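You operate a simulated robot arm through the tools that you are given. There is no shell and no other tool. Be economical: measure what you need, move in short steps, check, and stop when the job is done.

You are at the controls of a simulated robot arm. One attempt, no reset.

JOB
Loosen the silver sprung clamp's wing bolt, check its spring and sort it.
Fine: wind the bolt right back while the clamp is latched, press the yellow plunger, turn the orange lever back and stand the clamp in the tray that the jig names; leave the other clamps alone.

Only the result counts: the job must be done as asked and must still hold three seconds after the hand-in. Knocking over, shifting, dropping, spilling or breaking anything else fails it.

ROBOT AND FRAMES
A 6-joint arm with a two-finger parallel gripper, fixed in place. Base frame: the origin is at the foot of the arm, x ahead of it, y to its left, z up; the work surface is at about z = 86. Readings come in cm, rad, newtons and seconds.
With the tool pointing down near the work surface it reaches from about 26 to 68 cm from the base axis. Its first joint turns from -1.152 to 1.152 rad. Payload 2.9 kg.
The tool frame sits at the grasp point between the pads (the TCP): z along the fingers, y along the line on which they close. The tips reach 3 cm beyond it. The gripper opens to 11 cm. The fingers are 2 cm wide and 1 cm thick; the gripper's body (4.8 by 11.2 cm) begins 5.5 cm behind the TCP.
Orientation is told as [roll, pitch, yaw] about the base's x, y, z axes, in that order, counted from this pose: with the fingers straight down and closing along the base's y, the tool's x points along the base's -x, its y along +y and its z along -z.

CONTROLS
- The arm moves only by the tool send_rows. Its argument "moves" is a list of rows, each an object of numbers (a shift or turn left out is 0, a gripper value left out holds the last): "dx", "dy", "dz": the shift along the base's x, y, z in cm; "wx", "wy", "wz": the turn, a rotation vector about the base's x, y, z in rad; "gripper": the closure in counts, from 0 (fully open) to 255 (shut). In form: [{"dx": .., "dy": .., "dz": .., "wx": .., "wy": .., "wz": .., "gripper": ..}, ...]. A call has 1 to 8 rows; each row shifts and turns the commanded pose from where the row before left it. A row lasts 0.2 s, in which the tool goes at most 5 cm and 0.15 rad; a call with a longer step from one row to the next is refused whole, and so is a gripper value outside its range. A pose out of reach is approached as far as the arm can. The call stops where the force on the tool passes 40 N (or 10 N more than at its start, if that is more) or the arm is blocked; 0.2 s more then pass. The fingers move at their own pace (about 10.8 cm/s each) and stop on an object; they squeeze with about 32 N. The grip force told is the motor's: it shows also when the fingers shut on nothing. Time passes only in rows, and 0.2 s behind the last, so rows that do not move let the fingers close. It gives the time, the measured TCP pose, the force on the tool (base axes), the opening and the grip force at its end, in the units of the frame above (readings bear some noise).
- Cameras (640 x 400 px; columns grow to the right, rows downward): "scene" is fixed at [7.18, 42.87, 138.49]; the picture's right is [-0.81, -0.58, 0.00], its down [-0.32, 0.45, -0.83] and it looks along [0.49, -0.68, -0.55] (base axes); focal length 298 px, centre (320, 200). "wrist" rides on the gripper at [7.2, 1.7, -10.3] in the tool frame; the picture's right is [-0.23, 0.97, 0.00], its down [-0.76, -0.18, -0.62] and it looks along [-0.61, -0.14, 0.78] (tool axes); focal length 222 px, centre (320, 200).
- snapshot(camera): a new picture of that camera. It takes no simulated time.
- pixel_to_xyz(camera, pixels): for up to 12 pixels [column, row] of the newest picture of that camera ("zoom" is the newest enlarged one), the place [x, y, z] in the base frame of the surface seen there, good to about 0.2 cm. It takes no simulated time.
- zoom(camera, box): a new picture of the part [left, top, right, bottom] of that camera's present view, enlarged. It takes no simulated time.
- job_done(): hands the job in; it is judged then, once.

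Work in short steps. Measure before you move; look again where a grasp or a placing could have gone wrong, and mend it. You have 80 turns and 34 pictures in all, those below and enlarged ones among them. Open the gripper and draw the arm clear of the work before you hand the job in, unless the task says otherwise; then end with one line.

The tools are called after ">>>" as a command line: name --argument value ..., lists and objects as JSON in quotes. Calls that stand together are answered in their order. send_rows: Moves the arm, as the interface text tells. Its arguments: {"type":"object","properties":{"moves":{"type":"array"}},"required":["moves"]} The other tools are called the same way: snapshot (camera) takes a picture; pixel_to_xyz (camera, pixels) gives the place of the surface under pixels of a picture; zoom (camera, box) takes an enlarged picture of a part of a camera's view; job_done () hands the job in.

At the start:

```text
time_s: 0.0
tool_pos: [40.98, -0.67, 121.3]
tcp_rot: [0.001, 0.0, 0.001]
contact_force: [-0.4, -1.1, -0.5]
width: 10.99
grip_force: 0.1
```

scene: 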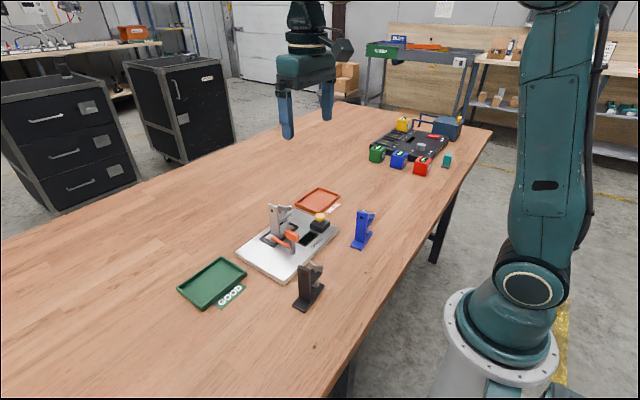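
wrist: 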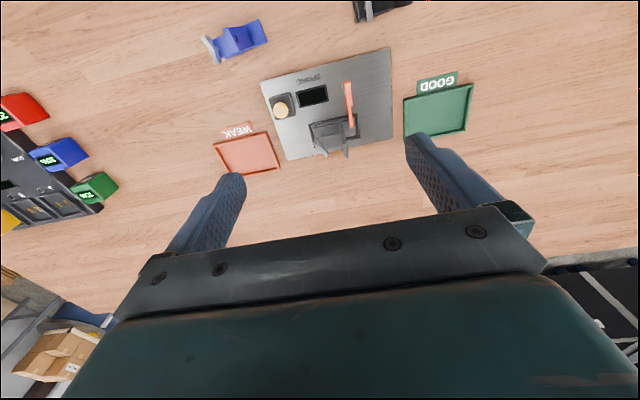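

The pictures show the jig around scene pixel (290,240) with the silver clamp on it. I zoom in to see the details.

>>> zoom --camera "scene" --box '[220, 180, 380, 300]'

>>> zoom --camera "wrist" --box '[200, 30, 480, 190]'

```text
3.33 times, centred on (300, 240) of scene
```

zoom: 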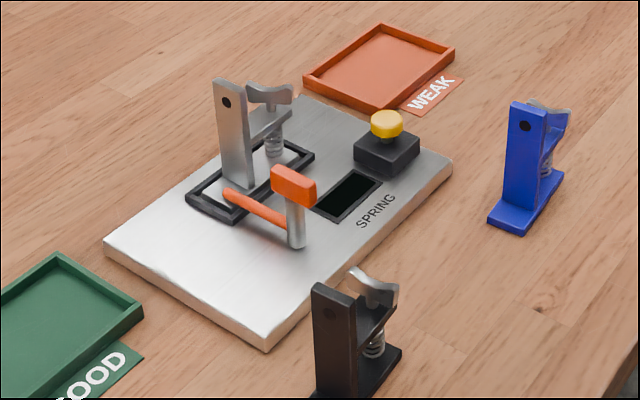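

```text
2.29 times, centred on (340, 110) of wrist
```

zoom: 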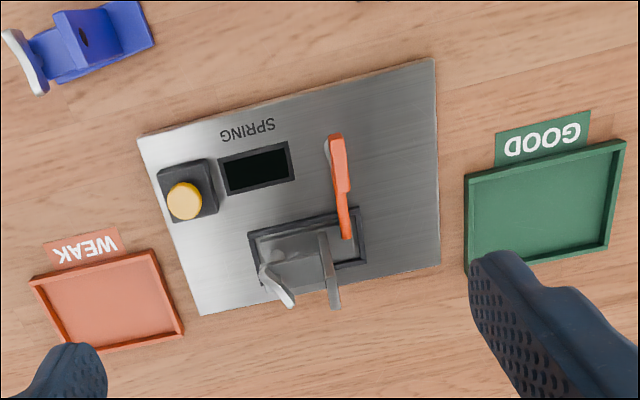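

The zoom shows the clamp's upright, the wing on the spring bolt, the lever with its post, the yellow plunger and the display. I measure these points in the wrist zoom.

>>> pixel_to_xyz --camera "zoom" --pixels '[[185, 200], [336, 145], [345, 235], [324, 240], [335, 300], [265, 270], [288, 300], [255, 172], [430, 70], [540, 210], [110, 300], [278, 255]]'

>>> zoom --camera "scene" --box '[255, 190, 335, 260]'

```text
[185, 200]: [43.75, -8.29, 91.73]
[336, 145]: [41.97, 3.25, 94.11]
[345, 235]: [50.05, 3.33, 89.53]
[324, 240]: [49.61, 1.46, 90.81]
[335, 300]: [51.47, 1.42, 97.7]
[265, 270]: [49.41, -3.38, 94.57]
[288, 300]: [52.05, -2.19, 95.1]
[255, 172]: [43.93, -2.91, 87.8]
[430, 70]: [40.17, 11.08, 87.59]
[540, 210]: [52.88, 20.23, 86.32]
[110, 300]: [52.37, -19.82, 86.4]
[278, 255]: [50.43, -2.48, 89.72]
```

```text
5.71 times, centred on (295, 225) of scene
```

zoom: 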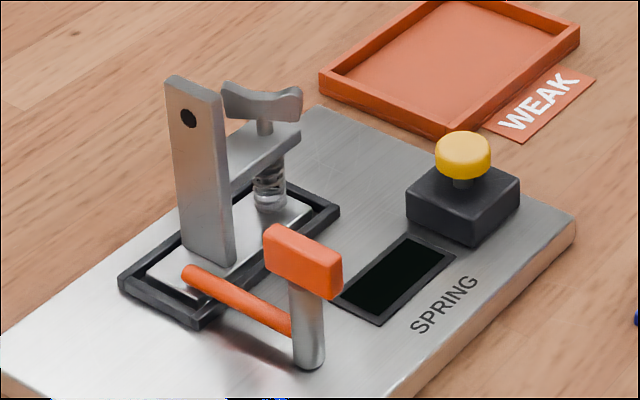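

Now I get finer points from this scene zoom: the wing ends, lever head, rod, plunger, upright and nest.

>>> pixel_to_xyz --camera "zoom" --pixels '[[228, 90], [297, 95], [262, 95], [265, 128], [275, 232], [335, 268], [290, 242], [310, 345], [190, 275], [462, 148], [215, 92], [172, 80]]'

>>> pixel_to_xyz --camera "zoom" --pixels '[[220, 255], [185, 240], [300, 130], [200, 315], [125, 280], [335, 210], [270, 190], [460, 210], [155, 278], [305, 215], [300, 270], [335, 292]]'

```text
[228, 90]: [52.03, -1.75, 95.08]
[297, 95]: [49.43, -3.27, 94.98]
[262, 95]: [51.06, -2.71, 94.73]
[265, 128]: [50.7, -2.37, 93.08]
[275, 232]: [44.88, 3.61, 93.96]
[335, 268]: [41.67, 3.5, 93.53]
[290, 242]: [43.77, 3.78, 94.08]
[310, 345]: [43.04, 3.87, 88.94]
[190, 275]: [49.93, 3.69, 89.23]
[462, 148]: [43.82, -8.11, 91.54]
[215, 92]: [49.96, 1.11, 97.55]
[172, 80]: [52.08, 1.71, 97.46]
```

```text
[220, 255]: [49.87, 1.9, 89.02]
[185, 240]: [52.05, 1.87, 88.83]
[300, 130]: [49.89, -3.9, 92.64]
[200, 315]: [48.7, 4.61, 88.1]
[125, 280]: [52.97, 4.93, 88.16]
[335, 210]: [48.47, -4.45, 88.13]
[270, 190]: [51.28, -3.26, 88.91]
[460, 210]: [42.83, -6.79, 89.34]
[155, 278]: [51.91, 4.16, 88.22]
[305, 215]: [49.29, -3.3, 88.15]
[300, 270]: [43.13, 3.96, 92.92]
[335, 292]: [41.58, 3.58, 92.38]
```

The wing centres at about (50.7, -2.5), z≈93.7–95, with its long axis about 0.46 rad from x. I move above it with yaw 0.46 and the gripper part closed to ~3.2 cm.

>>> send_rows --moves '[{"dx": 1.95, "dy": -0.37, "dz": -3.1, "wz": 0.092, "gripper": 180}, {"dx": 1.95, "dy": -0.37, "dz": -3.1, "wz": 0.092}, {"dx": 1.95, "dy": -0.37, "dz": -3.1, "wz": 0.092}, {"dx": 1.95, "dy": -0.37, "dz": -3.1, "wz": 0.092}, {"dx": 1.95, "dy": -0.37, "dz": -3.1, "wz": 0.092}, {}]'

>>> snapshot --camera "wrist"

```text
time_s: 1.4
tool_pos: [50.59, -2.48, 105.57]
tcp_rot: [0.0, 0.0, 0.46]
contact_force: [-0.8, -0.2, 0.9]
width: 3.25
grip_force: 0.0
```

```text
28 pictures are left
```

wrist: 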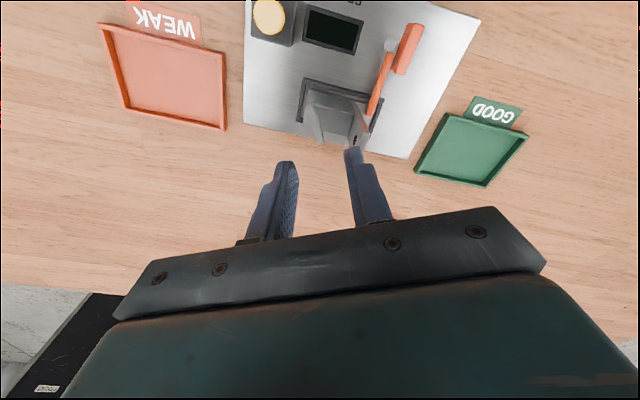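

The fingertips sit at about (288,165) and (352,150) and the clamp at (335,120). I zoom in to check the wing against the fingers before descending.

>>> zoom --camera "wrist" --box '[260, 60, 420, 180]'

>>> zoom --camera "scene" --box '[230, 140, 350, 260]'

```text
3.33 times, centred on (340, 120) of wrist
```

zoom: 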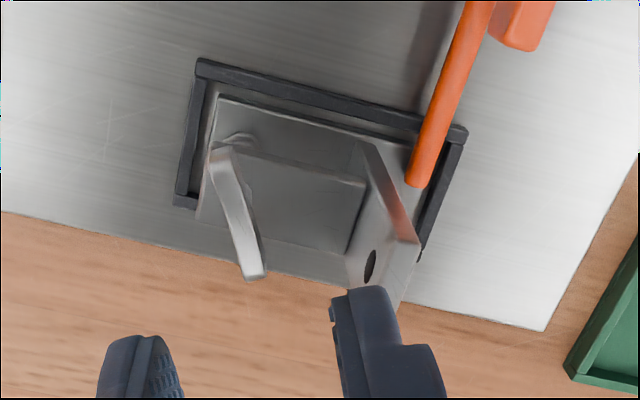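

```text
3.33 times, centred on (290, 200) of scene
```

zoom: 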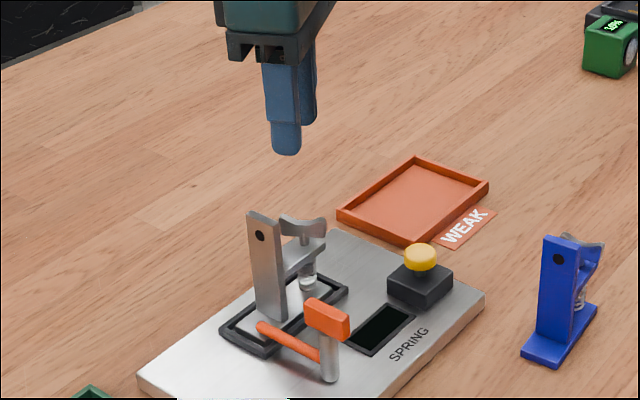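

I measure the wing's top edge in the wrist view at its two ends and middle.

>>> pixel_to_xyz --camera "wrist" --pixels '[[310, 106], [311, 110], [314, 120], [317, 130], [320, 141], [308.5, 106], [358, 133], [347, 128]]'

```text
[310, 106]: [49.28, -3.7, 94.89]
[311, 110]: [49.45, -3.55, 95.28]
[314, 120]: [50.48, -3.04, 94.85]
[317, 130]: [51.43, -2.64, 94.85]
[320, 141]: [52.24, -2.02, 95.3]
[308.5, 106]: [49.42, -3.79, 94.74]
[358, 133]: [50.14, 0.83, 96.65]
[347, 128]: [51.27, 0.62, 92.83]
```

The wing centre is about (50.9, -2.7) with angle ≈0.48. I narrow the opening to ~2.4 cm to stay clear of the upright (inner face y≈0.6) and descend to z≈96.4.

>>> send_rows --moves '[{"dx": 0.15, "dy": -0.2, "dz": -2.0, "wz": 0.02, "gripper": 200}, {"dz": -3}, {"dz": -2}, {"dz": -1.5}, {"dz": -0.9}, {}]'

>>> zoom --camera "scene" --box '[250, 170, 330, 240]'

```text
time_s: 2.8
tool_pos: [50.89, -2.66, 96.15]
tcp_rot: [0.0, 0.001, 0.481]
contact_force: [-0.2, -0.2, 0.1]
width: 2.37
grip_force: 0.2
```

```text
5.71 times, centred on (290, 205) of scene
```

zoom: 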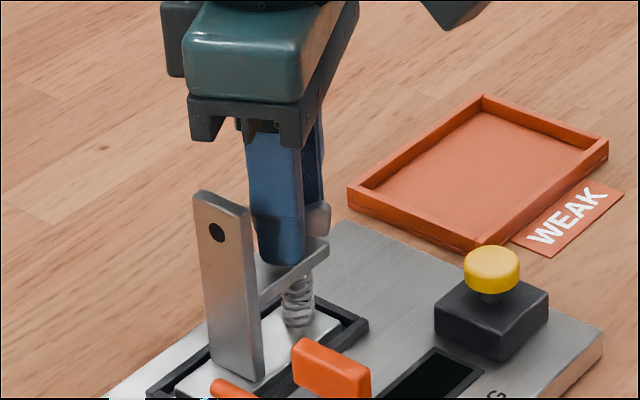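

The fingers straddle the wing without contact. I close, then turn counter-clockwise by 0.6 rad as a test.

>>> send_rows --moves '[{"gripper": 255}, {}, {}, {"wz": 0.12}, {"wz": 0.15}, {"wz": 0.15}, {"wz": 0.15}]'

```text
time_s: 4.4
tool_pos: [51.04, -2.77, 96.37]
tcp_rot: [0.001, 0.0, 1.053]
contact_force: [-0.8, -0.8, 0.3]
width: 0.63
grip_force: 32.0
```

The wing is held (0.63 cm) and turned freely. I continue turning.

>>> send_rows --moves '[{"wz": 0.15}, {"wz": 0.15}, {"wz": 0.15}, {"wz": 0.15}, {"wz": 0.15}, {"wz": 0.15}, {"wz": 0.15}]'

```text
time_s: 6.0
tool_pos: [50.81, -2.64, 96.26]
tcp_rot: [0.0, 0.0, 2.102]
contact_force: [0.6, 0.7, -0.5]
width: 0.61
grip_force: 31.9
```

Still free, so I check the wing and the clamp, then go on.

>>> send_rows --moves '[{"wz": 0.15}, {"wz": 0.15}, {"wz": 0.15}, {"wz": 0.15}, {"wz": 0.15}]'

>>> zoom --camera "scene" --box '[250, 170, 330, 240]'

```text
time_s: 7.2
tool_pos: [50.91, -2.77, 96.23]
tcp_rot: [0.002, 0.001, 2.852]
contact_force: [-0.3, -0.6, 0.1]
width: 0.61
grip_force: 32.0
```

```text
5.71 times, centred on (290, 205) of scene
```

zoom: 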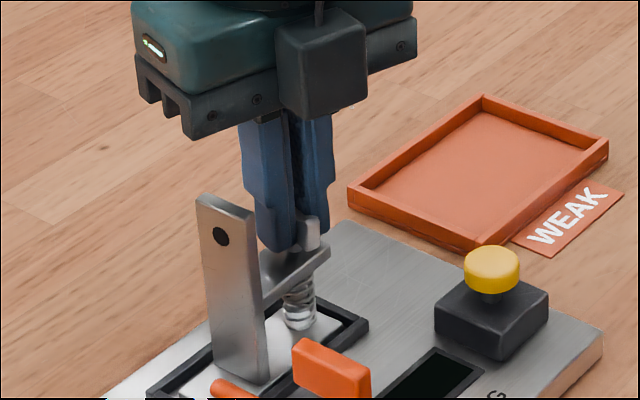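

The wing is still held and following. I continue the turn, watching yaw and force for a stop.

>>> send_rows --moves '[{"wz": 0.15}, {"wz": 0.15}, {"wz": 0.15}, {"wz": 0.15}, {"wz": 0.15}, {"wz": 0.15}]'

>>> zoom --camera "scene" --box '[250, 170, 330, 240]'

```text
time_s: 7.7
tool_pos: [51.26, -1.31, 97.09]
tcp_rot: [0.001, 0.005, 2.983]
contact_force: [-2.6, -12.1, 3.0]
width: 0.9
grip_force: 31.7
out of reach, approached as far as the arm can: row 1, 2
stopped in row 2: the force on the tool passed its limit (the readings are from after the stop); the commanded pose is now the measured one
```

```text
5.71 times, centred on (290, 205) of scene
```

zoom: 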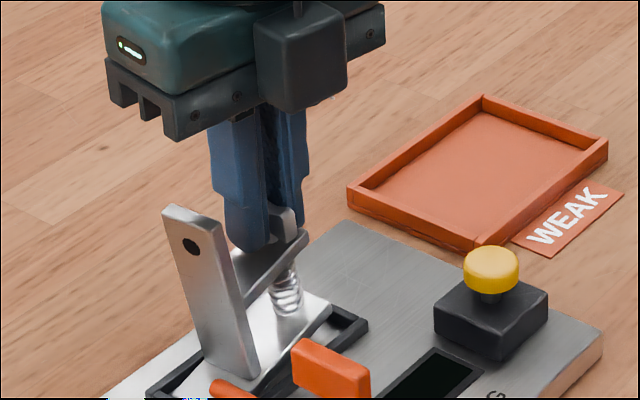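

The wrist hit its limit near yaw 2.98 and the hand was pulled +1.4 in y, +0.9 in z, tilting the clamp. I move back slowly to the prior pose, still gripping.

>>> send_rows --moves '[{"dx": -0.17, "dy": -0.7, "dz": -0.4, "wz": -0.06}, {"dx": -0.17, "dy": -0.7, "dz": -0.4, "wz": -0.06}, {}]'

>>> zoom --camera "scene" --box '[250, 170, 330, 240]'

```text
time_s: 8.5
tool_pos: [51.01, -2.49, 96.22]
tcp_rot: [-0.001, 0.005, 2.869]
contact_force: [-0.2, 0.3, -1.9]
width: 0.6
grip_force: 31.8
```

```text
5.71 times, centred on (290, 205) of scene
```

zoom: 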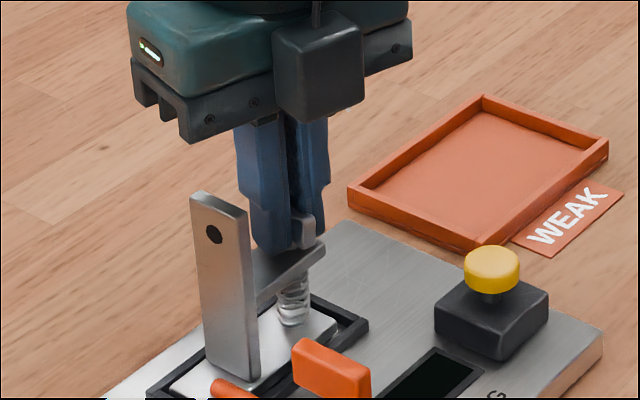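

Back in place. I open slightly, rise 4 cm, and begin unwinding the wrist toward yaw −0.29 for a regrip.

>>> send_rows --moves '[{"gripper": 200}, {}, {"dz": 2}, {"dz": 2}, {"wz": -0.15}, {"wz": -0.15}, {"wz": -0.15}, {"wz": -0.15}]'

>>> send_rows --moves '[{"wz": -0.15}, {"wz": -0.15}, {"wz": -0.15}, {"wz": -0.15}, {"wz": -0.15}, {"wz": -0.15}, {"wz": -0.15}, {"wz": -0.15}]'

>>> send_rows --moves '[{"wz": -0.15}, {"wz": -0.15}, {"wz": -0.15}, {"wz": -0.15}, {"wz": -0.15}, {"wz": -0.15}, {"wz": -0.15}, {"wz": -0.15}]'

>>> zoom --camera "scene" --box '[250, 180, 330, 250]'

```text
time_s: 10.3
tool_pos: [50.98, -2.51, 100.18]
tcp_rot: [0.0, 0.004, 2.268]
contact_force: [-0.3, 1.0, 0.1]
width: 2.39
grip_force: 0.1
```

```text
time_s: 12.1
tool_pos: [50.94, -2.62, 100.21]
tcp_rot: [0.0, 0.003, 1.065]
contact_force: [0.5, 0.3, 0.1]
width: 2.4
grip_force: 0.1
```

```text
time_s: 13.9
tool_pos: [51.02, -2.54, 100.14]
tcp_rot: [0.0, 0.005, -0.132]
contact_force: [-0.3, -0.3, -0.1]
width: 2.41
grip_force: 0.1
```

```text
5.71 times, centred on (290, 215) of scene
```

zoom: 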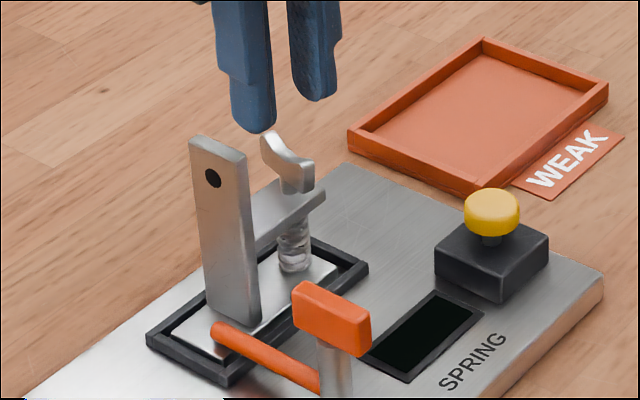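

The clamp looks seated, the rod still over its base. I measure the wing, upright and seat in this zoom.

>>> pixel_to_xyz --camera "zoom" --pixels '[[268, 140], [305, 165], [285, 158], [195, 143], [240, 155], [220, 328], [320, 195], [235, 310], [310, 270], [298, 180], [170, 330], [215, 350]]'

```text
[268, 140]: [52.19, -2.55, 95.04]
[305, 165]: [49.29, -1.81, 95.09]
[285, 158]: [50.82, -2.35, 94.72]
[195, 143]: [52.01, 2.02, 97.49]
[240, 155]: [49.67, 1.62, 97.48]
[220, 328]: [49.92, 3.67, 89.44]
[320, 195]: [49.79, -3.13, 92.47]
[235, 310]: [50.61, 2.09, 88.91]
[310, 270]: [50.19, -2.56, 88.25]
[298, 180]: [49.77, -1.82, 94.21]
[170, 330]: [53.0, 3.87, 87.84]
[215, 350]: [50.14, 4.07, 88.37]
```

The wing now lies at ≈ −0.26 rad centred near (50.8, −2.4), consistent with the turn so far. I align to −0.27, lower, close and turn on.

>>> send_rows --moves '[{"dx": -0.1, "dy": 0.08, "dz": -1.2, "wz": -0.13}, {"dz": -1.5}, {"dz": -1.1}, {}, {"gripper": 255}, {}, {}, {"wz": 0.1}]'

>>> send_rows --moves '[{"wz": 0.15}, {"wz": 0.15}, {"wz": 0.15}, {"wz": 0.15}, {"wz": 0.15}, {"wz": 0.15}, {"wz": 0.15}, {"wz": 0.15}]'

```text
time_s: 15.7
tool_pos: [50.79, -2.44, 96.38]
tcp_rot: [0.0, 0.005, -0.158]
contact_force: [0.7, -1.3, 0.5]
width: 0.62
grip_force: 32.1
```

```text
time_s: 17.5
tool_pos: [50.65, -2.8, 96.61]
tcp_rot: [-0.001, 0.012, 1.029]
contact_force: [-15.3, -29.7, 14.7]
width: 2.36
grip_force: 32.0
```

The width jumped to 2.36 with ~36 N: the wing seems to have met its stop and slipped in the pads. I ease back the rotation until the wing lies flat again, then look.

>>> send_rows --moves '[{"wz": -0.15}, {"wz": -0.15}, {"wz": -0.15}, {}]'

>>> zoom --camera "scene" --box '[250, 170, 330, 240]'

```text
time_s: 18.5
tool_pos: [50.72, -2.47, 96.45]
tcp_rot: [-0.001, 0.005, 0.585]
contact_force: [-5.7, -14.1, 0.2]
width: 1.54
grip_force: 31.7
```

```text
5.71 times, centred on (290, 205) of scene
```

zoom: 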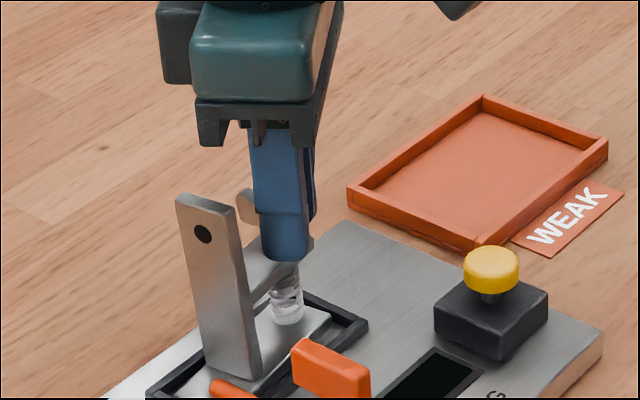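

The clamp is being leaned by the load, so I turn back another 0.55 rad until the width drops to ~0.6.

>>> send_rows --moves '[{"wz": -0.15}, {"wz": -0.15}, {}]'

```text
time_s: 19.3
tool_pos: [50.8, -2.45, 96.44]
tcp_rot: [0.0, 0.006, 0.29]
contact_force: [-3.2, -2.9, -1.5]
width: 0.94
grip_force: 32.4
```

>>> send_rows --moves '[{"wz": -0.1}, {"wz": -0.1}, {}]'

```text
time_s: 20.1
tool_pos: [50.9, -2.42, 96.31]
tcp_rot: [0.0, 0.006, 0.089]
contact_force: [-1.4, 0.6, -5.9]
width: 0.67
grip_force: 32.0
```

Width 0.67 and load nearly gone. I release and rise to inspect the wing and the clamp's seating.

>>> send_rows --moves '[{"gripper": 200}, {}, {"dz": 2}, {"dz": 2}, {}]'

>>> zoom --camera "scene" --box '[250, 190, 330, 250]'

>>> pixel_to_xyz --camera "zoom" --pixels '[[320, 195]]'

```text
time_s: 21.3
tool_pos: [50.88, -2.55, 100.46]
tcp_rot: [0.0, 0.008, 0.091]
contact_force: [0.0, -0.1, 0.6]
width: 2.35
grip_force: 0.1
```

```text
6.67 times, centred on (290, 220) of scene
```

zoom: 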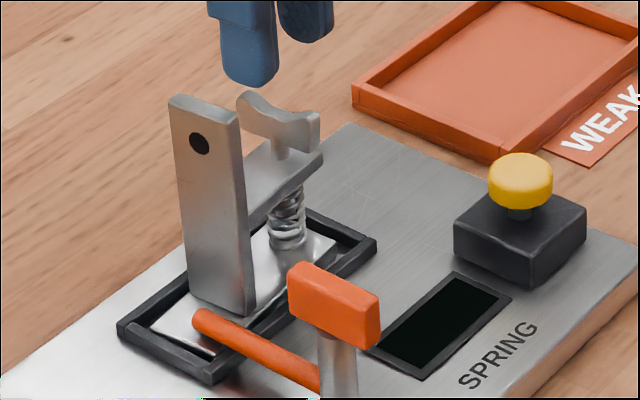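

```text
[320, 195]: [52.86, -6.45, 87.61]
```

The clamp is still in the nest with the rod on its base. I measure the wing and base corners.

>>> pixel_to_xyz --camera "zoom" --pixels '[[242, 100], [312, 120], [278, 122], [178, 100], [232, 112], [155, 328], [212, 350], [332, 245], [205, 322], [318, 160], [370, 242], [215, 375]]'

```text
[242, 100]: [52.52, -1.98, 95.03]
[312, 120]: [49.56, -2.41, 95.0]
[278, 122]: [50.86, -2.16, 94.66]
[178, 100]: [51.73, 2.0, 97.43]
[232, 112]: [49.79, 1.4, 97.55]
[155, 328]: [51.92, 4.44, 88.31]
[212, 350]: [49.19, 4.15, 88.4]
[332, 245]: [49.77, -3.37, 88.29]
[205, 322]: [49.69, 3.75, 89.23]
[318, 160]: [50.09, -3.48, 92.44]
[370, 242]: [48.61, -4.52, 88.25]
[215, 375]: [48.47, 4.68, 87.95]
```

The wing is at ≈0.13 rad. I regrip there and turn a little to test whether this is a firm stop.

>>> send_rows --moves '[{"dx": 0.05, "dy": 0.1, "dz": -2, "wz": 0.04}, {"dz": -1.5}, {"dz": -0.7}, {}, {"gripper": 255}, {}, {}]'

>>> send_rows --moves '[{"wz": 0.08}, {"wz": 0.08}, {}]'

>>> send_rows --moves '[{"wz": 0.08}, {"wz": 0.08}, {}]'

```text
time_s: 22.9
tool_pos: [50.91, -2.46, 96.1]
tcp_rot: [-0.002, 0.002, 0.129]
contact_force: [9.6, -4.0, -1.4]
width: 0.62
grip_force: 31.8
```

```text
time_s: 23.7
tool_pos: [50.99, -2.51, 96.2]
tcp_rot: [-0.003, 0.006, 0.288]
contact_force: [5.6, -9.4, 2.1]
width: 0.97
grip_force: 31.6
```

```text
time_s: 24.5
tool_pos: [50.81, -2.5, 96.19]
tcp_rot: [-0.001, 0.009, 0.446]
contact_force: [-2.6, -16.7, 8.2]
width: 1.29
grip_force: 32.2
```

Firm stop at ≈0.13 rad (the pads open as they turn past it). I turn back just to the flat position, release and rise.

>>> send_rows --moves '[{"wz": -0.14}, {"wz": -0.13}, {}, {"gripper": 200}, {}, {"dz": 2}, {"dz": 3}, {"dz": 3}]'

>>> zoom --camera "scene" --box '[250, 190, 330, 250]'

```text
time_s: 26.3
tool_pos: [50.86, -2.51, 104.06]
tcp_rot: [0.001, 0.005, 0.181]
contact_force: [-0.3, 0.6, -0.3]
width: 2.39
grip_force: 0.1
```

```text
6.67 times, centred on (290, 220) of scene
```

zoom: 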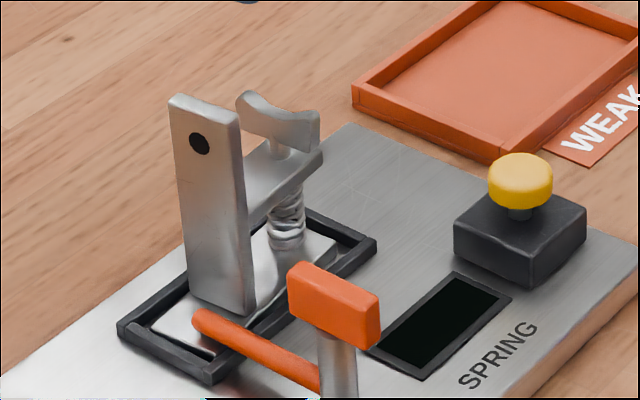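

The wing is at its back stop and the spring has relaxed. Next the plunger: cap at (43.8, −8.2), top ≈ 91.8. I close the gripper and go above it.

>>> send_rows --moves '[{"dx": -2.35, "dy": -1.9, "dz": -0.5, "wz": -0.06, "gripper": 255}, {"dx": -2.35, "dy": -1.9, "dz": -1.5, "wz": -0.06}, {"dx": -2.35, "dy": -1.9, "dz": -2, "wz": -0.06}, {"dz": -3}, {}]'

>>> zoom --camera "scene" --box '[270, 180, 370, 255]'

```text
time_s: 27.5
tool_pos: [43.8, -8.14, 97.09]
tcp_rot: [0.0, 0.005, -0.001]
contact_force: [-0.4, -0.5, -1.0]
width: 0.0
grip_force: 31.8
```

```text
5.33 times, centred on (320, 218) of scene
```

zoom: 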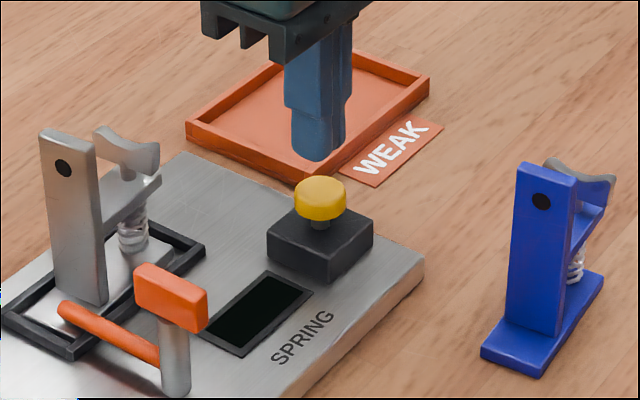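

The tips are directly above the yellow cap. I lower gently in small steps; the call will stop on force.

>>> send_rows --moves '[{"dz": -1.2}, {"dz": -0.8}, {"dz": -0.3}, {"dz": -0.3}, {"dz": -0.3}, {"dz": -0.2}, {}]'

>>> zoom --camera "scene" --box '[270, 180, 370, 255]'

```text
time_s: 29.1
tool_pos: [43.91, -8.08, 94.12]
tcp_rot: [0.0, 0.004, 0.003]
contact_force: [1.6, 0.1, 2.5]
width: 0.01
grip_force: 31.7
```

```text
5.33 times, centred on (320, 218) of scene
```

zoom: 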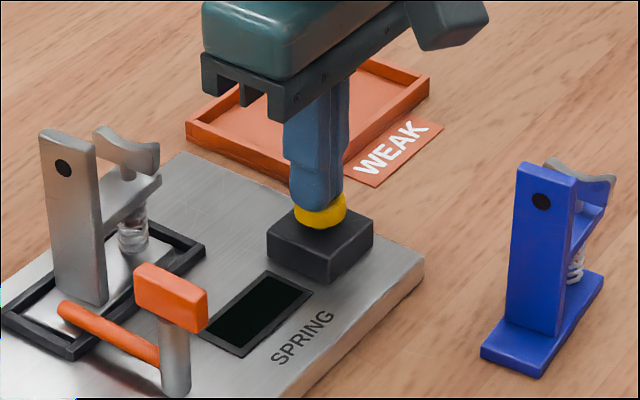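

The cap has sunk by ~0.6 cm with little force and the display is still dark. I press further in small steps.

>>> send_rows --moves '[{"dz": -0.2}, {"dz": -0.2}, {"dz": -0.2}, {"dz": -0.2}, {}, {}]'

>>> zoom --camera "scene" --box '[270, 180, 370, 255]'

```text
time_s: 30.5
tool_pos: [43.89, -8.01, 93.37]
tcp_rot: [-0.002, 0.0, -0.002]
contact_force: [0.6, 4.3, 23.9]
width: 0.01
grip_force: 31.6
```

```text
5.33 times, centred on (320, 218) of scene
```

zoom: 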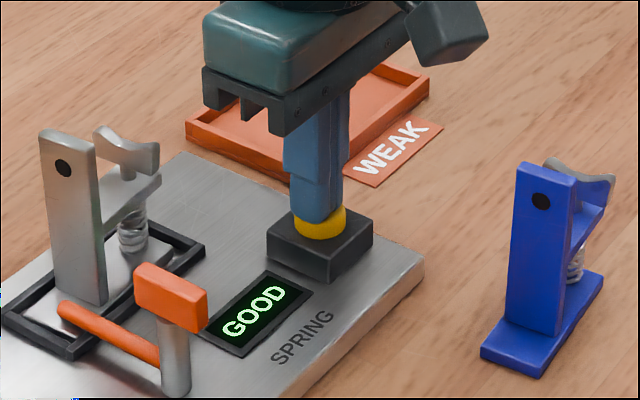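

The display says GOOD. I lift off and move above the lever head (43.2, 3.2), opening to ~4 cm.

>>> send_rows --moves '[{"dz": 2}, {"dz": 4}, {"dz": 5}, {"dx": -1.5, "dy": 3.7, "dz": 3, "gripper": 160}, {"dx": -1.5, "dy": 3.7}, {"dy": 3.8}, {}]'

>>> zoom --camera "wrist" --box '[220, 20, 420, 160]'

```text
time_s: 32.1
tool_pos: [40.92, 2.91, 107.26]
tcp_rot: [0.001, 0.005, 0.001]
contact_force: [0.2, -0.1, 0.3]
width: 4.09
grip_force: 0.2
```

```text
2.86 times, centred on (320, 90) of wrist
```

zoom: 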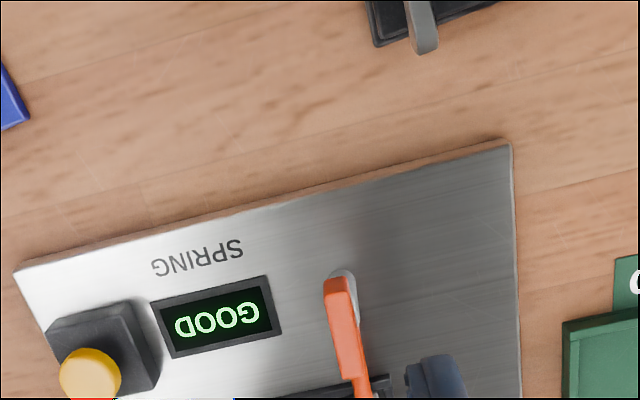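

I measure the head's corners and the post's base at (345,272)/(357,290).

>>> pixel_to_xyz --camera "zoom" --pixels '[[326, 284], [350, 280], [338, 282], [342, 274], [355, 300], [336, 368], [363, 362], [350, 340], [340, 320], [362, 388]]'

```text
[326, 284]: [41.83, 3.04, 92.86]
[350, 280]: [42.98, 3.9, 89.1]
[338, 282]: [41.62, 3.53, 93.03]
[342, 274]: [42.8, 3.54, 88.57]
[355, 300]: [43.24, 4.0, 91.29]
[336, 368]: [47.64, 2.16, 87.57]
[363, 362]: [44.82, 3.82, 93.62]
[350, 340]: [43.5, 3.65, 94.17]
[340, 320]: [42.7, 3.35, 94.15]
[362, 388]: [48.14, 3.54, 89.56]
```

The head is centred over the post at ≈(43.25, 3.4), z 92.4–94.1. I descend around it to TCP z≈95.3.

>>> send_rows --moves '[{"dx": 1.15, "dy": 0.3, "dz": -3}, {"dx": 1.15, "dy": 0.2, "dz": -3}, {"dz": -3}, {"dz": -2}, {"dz": -1}, {}, {"gripper": 255}, {}]'

>>> send_rows --moves '[{}, {"wz": 0.1}, {"wz": 0.1}, {}]'

```text
time_s: 33.9
tool_pos: [43.14, 3.5, 95.32]
tcp_rot: [-0.004, 0.008, -0.004]
contact_force: [-0.7, -13.7, -5.8]
width: 0.96
grip_force: 45.3
```

```text
time_s: 34.9
tool_pos: [43.04, 3.29, 95.29]
tcp_rot: [-0.006, 0.006, 0.194]
contact_force: [-3.6, -28.4, -5.2]
width: 1.0
grip_force: 45.2
```

Held (1.0 cm) and turning, but a −28 N side force says I sit too far +y. I shift −0.2 in y and turn on.

>>> send_rows --moves '[{"dy": -0.2}, {"wz": 0.1}, {}]'

>>> zoom --camera "scene" --box '[240, 190, 330, 260]'

```text
time_s: 35.7
tool_pos: [43.07, 3.24, 95.41]
tcp_rot: [-0.004, 0.007, 0.298]
contact_force: [-0.6, -23.4, -4.1]
width: 0.98
grip_force: 44.9
```

```text
5.71 times, centred on (285, 225) of scene
```

zoom: 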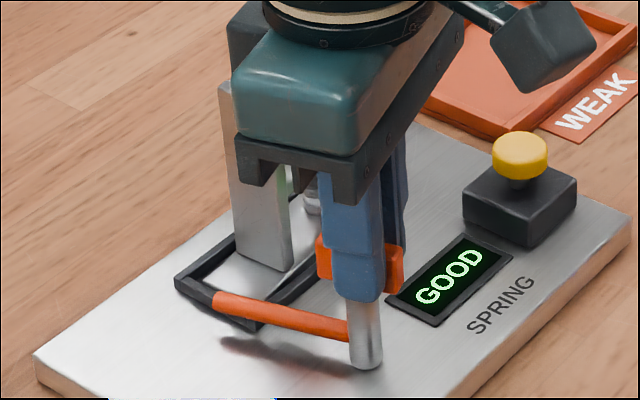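

The lever turns with the hand; the rod has swung toward +y. I shift a bit more −y and continue.

>>> send_rows --moves '[{"dy": -0.15, "wz": 0.1}, {"dy": -0.1, "wz": 0.12}, {"wz": 0.12}, {"wz": 0.12}, {}]'

>>> send_rows --moves '[{"wz": 0.12}, {"wz": 0.12}, {"wz": 0.12}, {"wz": 0.12}, {}]'

```text
time_s: 36.9
tool_pos: [43.16, 3.17, 95.34]
tcp_rot: [-0.002, 0.006, 0.761]
contact_force: [2.9, -18.3, -10.4]
width: 0.98
grip_force: 45.3
```

```text
time_s: 38.1
tool_pos: [43.31, 2.98, 95.39]
tcp_rot: [-0.008, 0.008, 1.24]
contact_force: [22.2, -23.4, -15.0]
width: 0.99
grip_force: 44.8
```

Still turning (yaw 1.24) with side load (+22, −23 N). I ease toward +x/−y and go on.

>>> send_rows --moves '[{"dx": 0.2, "dy": -0.2}, {"wz": 0.1}, {"wz": 0.1}, {"wz": 0.1}, {}]'

>>> zoom --camera "scene" --box '[240, 190, 330, 260]'

```text
time_s: 39.3
tool_pos: [43.47, 2.87, 95.41]
tcp_rot: [-0.004, 0.006, 1.541]
contact_force: [15.4, -8.8, 9.6]
width: 0.97
grip_force: 44.9
```

```text
5.71 times, centred on (285, 225) of scene
```

zoom: 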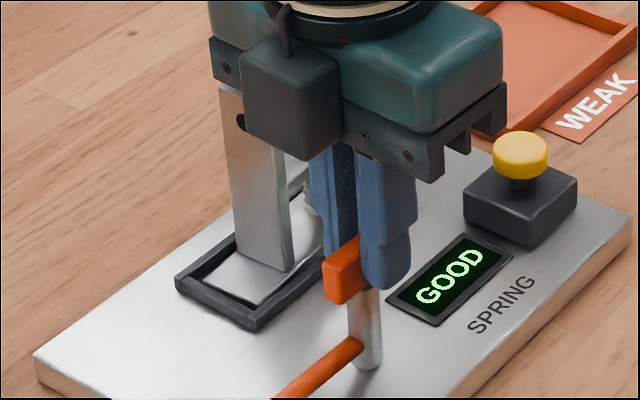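

The lever is about 90° back and clear of the clamp. I push on a little to find its stop.

>>> send_rows --moves '[{"dx": 0.1, "wz": 0.1}, {"wz": 0.1}, {"wz": 0.1}, {}]'

```text
time_s: 40.3
tool_pos: [43.52, 3.1, 95.3]
tcp_rot: [-0.002, 0.005, 1.842]
contact_force: [14.9, -3.0, 10.1]
width: 1.51
grip_force: 44.6
```

The lever slipped at its stop (~1.55–1.6 rad). I turn back 0.28 to flat, release, rise clear, and look at clamp and tray.

>>> send_rows --moves '[{"wz": -0.14}, {"wz": -0.14}, {"gripper": 190}, {}, {"dz": 3}, {"dz": 4}, {"dz": 4}]'

>>> zoom --camera "scene" --box '[170, 190, 330, 310]'

```text
time_s: 41.9
tool_pos: [43.6, 2.96, 106.42]
tcp_rot: [-0.001, 0.006, 1.56]
contact_force: [-0.1, -0.2, -0.3]
width: 2.8
grip_force: 0.0
```

```text
3.33 times, centred on (250, 250) of scene
```

zoom: 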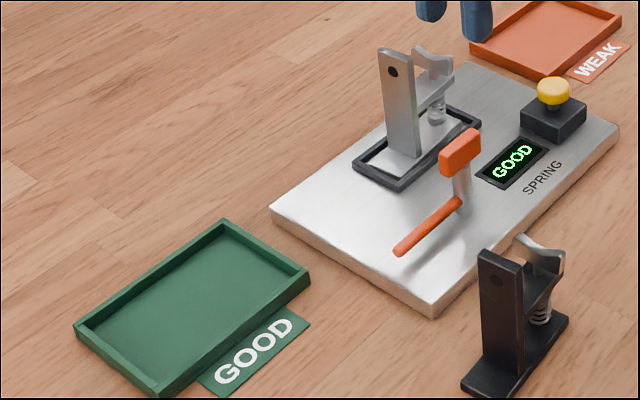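

I measure the tray's inner corners, the clamp's upright and its base.

>>> pixel_to_xyz --camera "zoom" --pixels '[[222, 226], [305, 272], [158, 388], [80, 328], [195, 305], [219, 238], [292, 275], [158, 375], [384, 52], [408, 62], [388, 155], [414, 152]]'

>>> pixel_to_xyz --camera "zoom" --pixels '[[368, 160], [398, 172], [466, 125], [440, 148], [398, 100], [410, 100], [420, 52], [450, 66], [440, 95], [400, 250], [460, 150]]'

```text
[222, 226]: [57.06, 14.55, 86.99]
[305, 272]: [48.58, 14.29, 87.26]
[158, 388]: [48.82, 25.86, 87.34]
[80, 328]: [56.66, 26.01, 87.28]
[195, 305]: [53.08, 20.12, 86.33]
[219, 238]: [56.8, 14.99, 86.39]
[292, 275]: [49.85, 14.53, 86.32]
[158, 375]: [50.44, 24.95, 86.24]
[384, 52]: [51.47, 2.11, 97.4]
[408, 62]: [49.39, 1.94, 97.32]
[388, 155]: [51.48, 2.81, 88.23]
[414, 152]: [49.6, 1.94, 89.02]
```

```text
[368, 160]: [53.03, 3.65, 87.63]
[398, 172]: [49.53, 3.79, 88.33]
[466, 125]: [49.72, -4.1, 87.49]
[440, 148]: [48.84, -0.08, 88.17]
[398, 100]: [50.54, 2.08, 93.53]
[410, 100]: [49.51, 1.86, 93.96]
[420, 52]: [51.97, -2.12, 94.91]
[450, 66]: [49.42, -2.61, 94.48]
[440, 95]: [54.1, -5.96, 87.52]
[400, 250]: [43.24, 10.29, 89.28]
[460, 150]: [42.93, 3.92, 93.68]
```

Tray inside spans x≈49.2–56.6, y≈14.7–25.5; the upright is centred near (50.7, 1.55), 0.9 thick, top 97.5. I move above it, turning back to yaw 0.

>>> send_rows --moves '[{"dx": 0.9, "dy": -0.18, "wz": -0.15}, {"dx": 0.9, "dy": -0.18, "wz": -0.15}, {"dx": 0.9, "dy": -0.18, "wz": -0.15}, {"dx": 0.9, "dy": -0.18, "wz": -0.15}, {"dx": 0.9, "dy": -0.18, "wz": -0.15}, {"dx": 0.9, "dy": -0.18, "wz": -0.15}, {"dx": 0.9, "dy": -0.18, "wz": -0.15}, {"dx": 0.8, "dy": -0.15, "wz": -0.15}]'

>>> send_rows --moves '[{"wz": -0.14}, {"wz": -0.14}, {"wz": -0.08, "dz": -1.5}, {}]'

>>> zoom --camera "wrist" --box '[240, 80, 400, 200]'

```text
time_s: 43.7
tool_pos: [50.56, 1.43, 106.39]
tcp_rot: [-0.001, 0.007, 0.358]
contact_force: [0.1, -0.9, 0.5]
width: 2.81
grip_force: 0.0
```

```text
time_s: 44.7
tool_pos: [50.54, 1.6, 104.79]
tcp_rot: [0.0, 0.006, 0.001]
contact_force: [0.6, -0.3, -0.1]
width: 2.8
grip_force: 0.0
```

```text
3.33 times, centred on (320, 140) of wrist
```

zoom: 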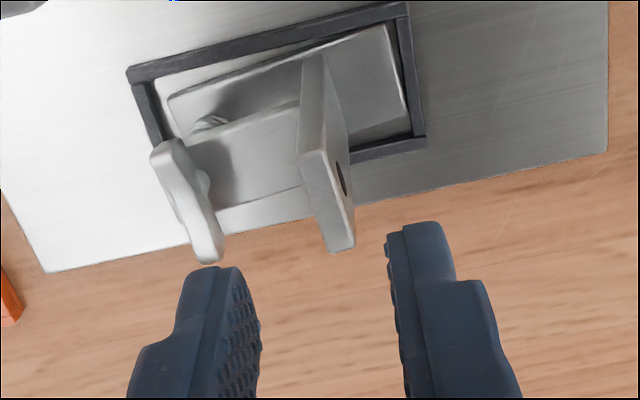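

The clamp looks slightly yawed in its nest. I measure its base edge and upright from here.

>>> pixel_to_xyz --camera "zoom" --pixels '[[172, 98], [385, 30], [408, 125], [330, 240], [350, 240], [308, 150], [335, 150], [312, 70], [325, 235], [160, 150], [215, 250], [345, 220]]'

```text
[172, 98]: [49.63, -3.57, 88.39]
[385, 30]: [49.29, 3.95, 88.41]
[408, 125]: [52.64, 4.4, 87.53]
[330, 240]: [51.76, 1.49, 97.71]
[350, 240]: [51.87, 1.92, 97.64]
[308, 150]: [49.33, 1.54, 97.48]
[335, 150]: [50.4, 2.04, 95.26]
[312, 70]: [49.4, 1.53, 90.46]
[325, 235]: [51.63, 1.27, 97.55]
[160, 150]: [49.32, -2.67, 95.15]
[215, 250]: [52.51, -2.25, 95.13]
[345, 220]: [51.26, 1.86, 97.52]
```

Yaw offset is only ≈0.045 rad and the TCP (50.55, 1.6) is centred on the upright. I descend to z≈96.1 and close.

>>> send_rows --moves '[{"dz": -3, "wz": 0.045, "dx": 0.05}, {"dz": -3}, {"dz": -1.7}, {"dz": -1}, {}, {"gripper": 255}, {}, {}]'

```text
time_s: 46.5
tool_pos: [50.55, 1.64, 96.18]
tcp_rot: [0.0, 0.005, 0.046]
contact_force: [0.4, -0.3, -1.1]
width: 0.78
grip_force: 32.0
```

Upright gripped (0.78 cm). I lift in small steps and check.

>>> send_rows --moves '[{"dz": 0.7}, {"dz": 1.3}, {"dz": 2}, {"dz": 2}, {}]'

>>> zoom --camera "scene" --box '[190, 140, 350, 260]'

```text
time_s: 47.7
tool_pos: [50.56, 1.67, 102.08]
tcp_rot: [-0.001, 0.006, 0.044]
contact_force: [0.5, -0.7, -2.1]
width: 0.8
grip_force: 32.1
```

```text
3.33 times, centred on (270, 200) of scene
```

zoom: 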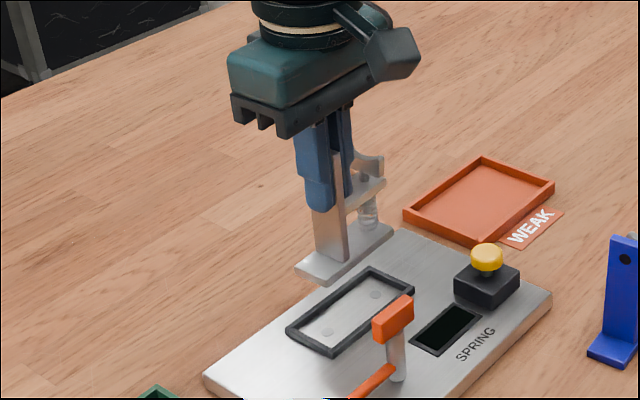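

The clamp hangs level in the grip. I carry it to above the GOOD tray, upright target (53.0, 21.5).

>>> send_rows --moves '[{"dx": 0.2, "dy": 2, "dz": 0.5}, {"dx": 0.5, "dy": 4, "wz": -0.02}, {"dx": 0.5, "dy": 4, "wz": -0.02}, {"dx": 0.5, "dy": 4}, {"dx": 0.5, "dy": 4}, {"dx": 0.2, "dy": 1.8}, {}]'

>>> send_rows --moves '[{"dz": -2.5}, {"dz": -2}, {"dz": -1}, {}]'

>>> zoom --camera "scene" --box '[130, 190, 290, 310]'

```text
time_s: 49.3
tool_pos: [52.96, 21.53, 102.48]
tcp_rot: [0.001, 0.005, 0.005]
contact_force: [-0.1, 0.4, -2.7]
width: 0.76
grip_force: 31.7
```

```text
time_s: 50.3
tool_pos: [52.98, 21.37, 97.09]
tcp_rot: [0.0, 0.006, 0.006]
contact_force: [-0.3, 0.7, -1.6]
width: 0.76
grip_force: 31.3
```

```text
3.33 times, centred on (210, 250) of scene
```

zoom: 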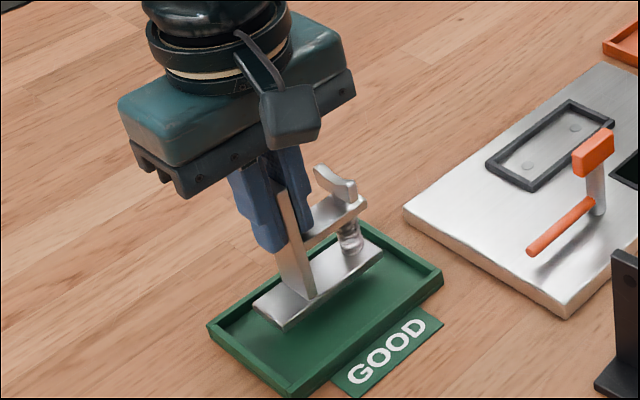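

The clamp is inside the tray outline, about 2 cm above the floor. I lower in small steps, watching force.

>>> send_rows --moves '[{"dz": -0.6}, {"dz": -0.5}, {"dz": -0.3}, {"dz": -0.2}, {}]'

```text
time_s: 51.5
tool_pos: [52.95, 21.3, 95.53]
tcp_rot: [0.001, 0.005, 0.007]
contact_force: [-0.5, 0.3, -2.6]
width: 0.77
grip_force: 31.9
```

>>> send_rows --moves '[{"dz": -0.2}, {"dz": -0.2}, {"dz": -0.15}, {}]'

>>> zoom --camera "scene" --box '[170, 220, 270, 310]'

```text
time_s: 52.5
tool_pos: [52.98, 21.33, 94.99]
tcp_rot: [0.0, 0.005, 0.006]
contact_force: [1.0, -0.4, -2.5]
width: 0.77
grip_force: 31.7
```

```text
4.44 times, centred on (220, 265) of scene
```

zoom: 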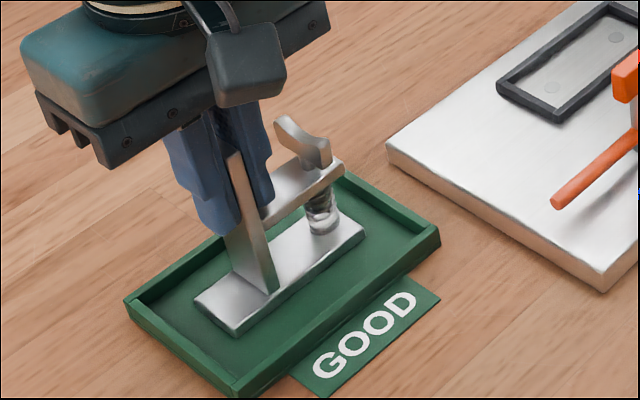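

Almost down, with no contact force yet. I continue in 0.1–0.15 cm steps.

>>> send_rows --moves '[{"dz": -0.12}, {"dz": -0.12}, {"dz": -0.1}, {}]'

>>> pixel_to_xyz --camera "zoom" --pixels '[[205, 300], [235, 325], [355, 235], [235, 333], [215, 345]]'

```text
time_s: 53.5
tool_pos: [53.12, 21.38, 94.83]
tcp_rot: [0.002, 0.0, 0.008]
contact_force: [0.5, 3.2, 20.8]
width: 0.79
grip_force: 31.8
```

```text
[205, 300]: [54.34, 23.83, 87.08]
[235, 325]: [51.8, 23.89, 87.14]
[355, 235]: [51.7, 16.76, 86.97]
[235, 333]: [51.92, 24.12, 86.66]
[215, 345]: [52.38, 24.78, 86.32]
```

Contact at 20.8 N: the base stands on the tray floor, well within the rim. I ease up a hair, release slowly and rise.

>>> send_rows --moves '[{"dz": 0.1}, {"gripper": 215}, {}, {"dz": 1.5}, {"dz": 2}, {"dz": 4}, {"dz": 4}]'

>>> send_rows --moves '[{"dx": -3, "dy": -3, "dz": 2.5}, {"dx": -3, "dy": -3, "dz": 2.5}, {"dx": -3, "dy": -3, "dz": 2.5, "gripper": 0}, {"dy": -4}, {}]'

>>> snapshot --camera "scene"

>>> zoom --camera "scene" --box '[170, 180, 370, 310]'

```text
time_s: 55.1
tool_pos: [52.92, 21.4, 106.22]
tcp_rot: [-0.002, 0.006, 0.004]
contact_force: [0.0, -0.1, 0.3]
width: 1.72
grip_force: 0.0
```

```text
time_s: 56.3
tool_pos: [44.18, 8.18, 113.75]
tcp_rot: [0.0, 0.007, 0.007]
contact_force: [-1.0, 0.2, -0.2]
width: 10.97
grip_force: 0.1
```

```text
6 pictures are left
```

scene: 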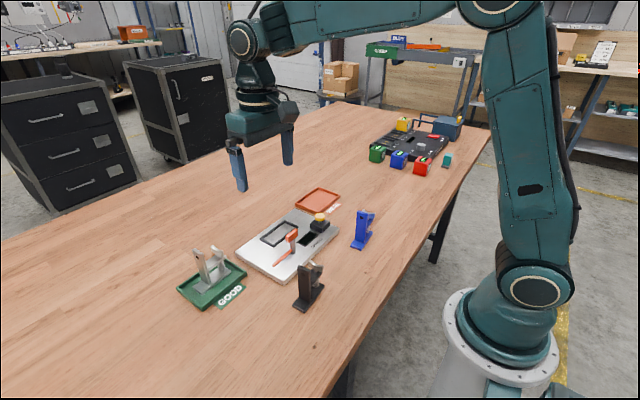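

```text
3.08 times, centred on (270, 245) of scene
```

zoom: 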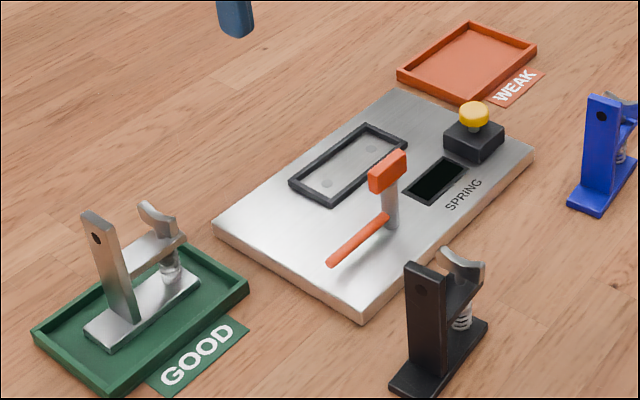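

The silver clamp stands upright in the GOOD tray, the lever is back, the other clamps are untouched and the arm is clear with the gripper open. I hand in.

>>> job_done

```text
The job is handed in.
```

The job is handed in: I wound the silver clamp's bolt back to its stop, the jig read GOOD, the orange lever is turned back, and the clamp is standing in the GOOD tray. While winding, the arm hit its wrist limit and briefly tilted the clamp in the jig, but it settled back in place and nothing else was disturbed.
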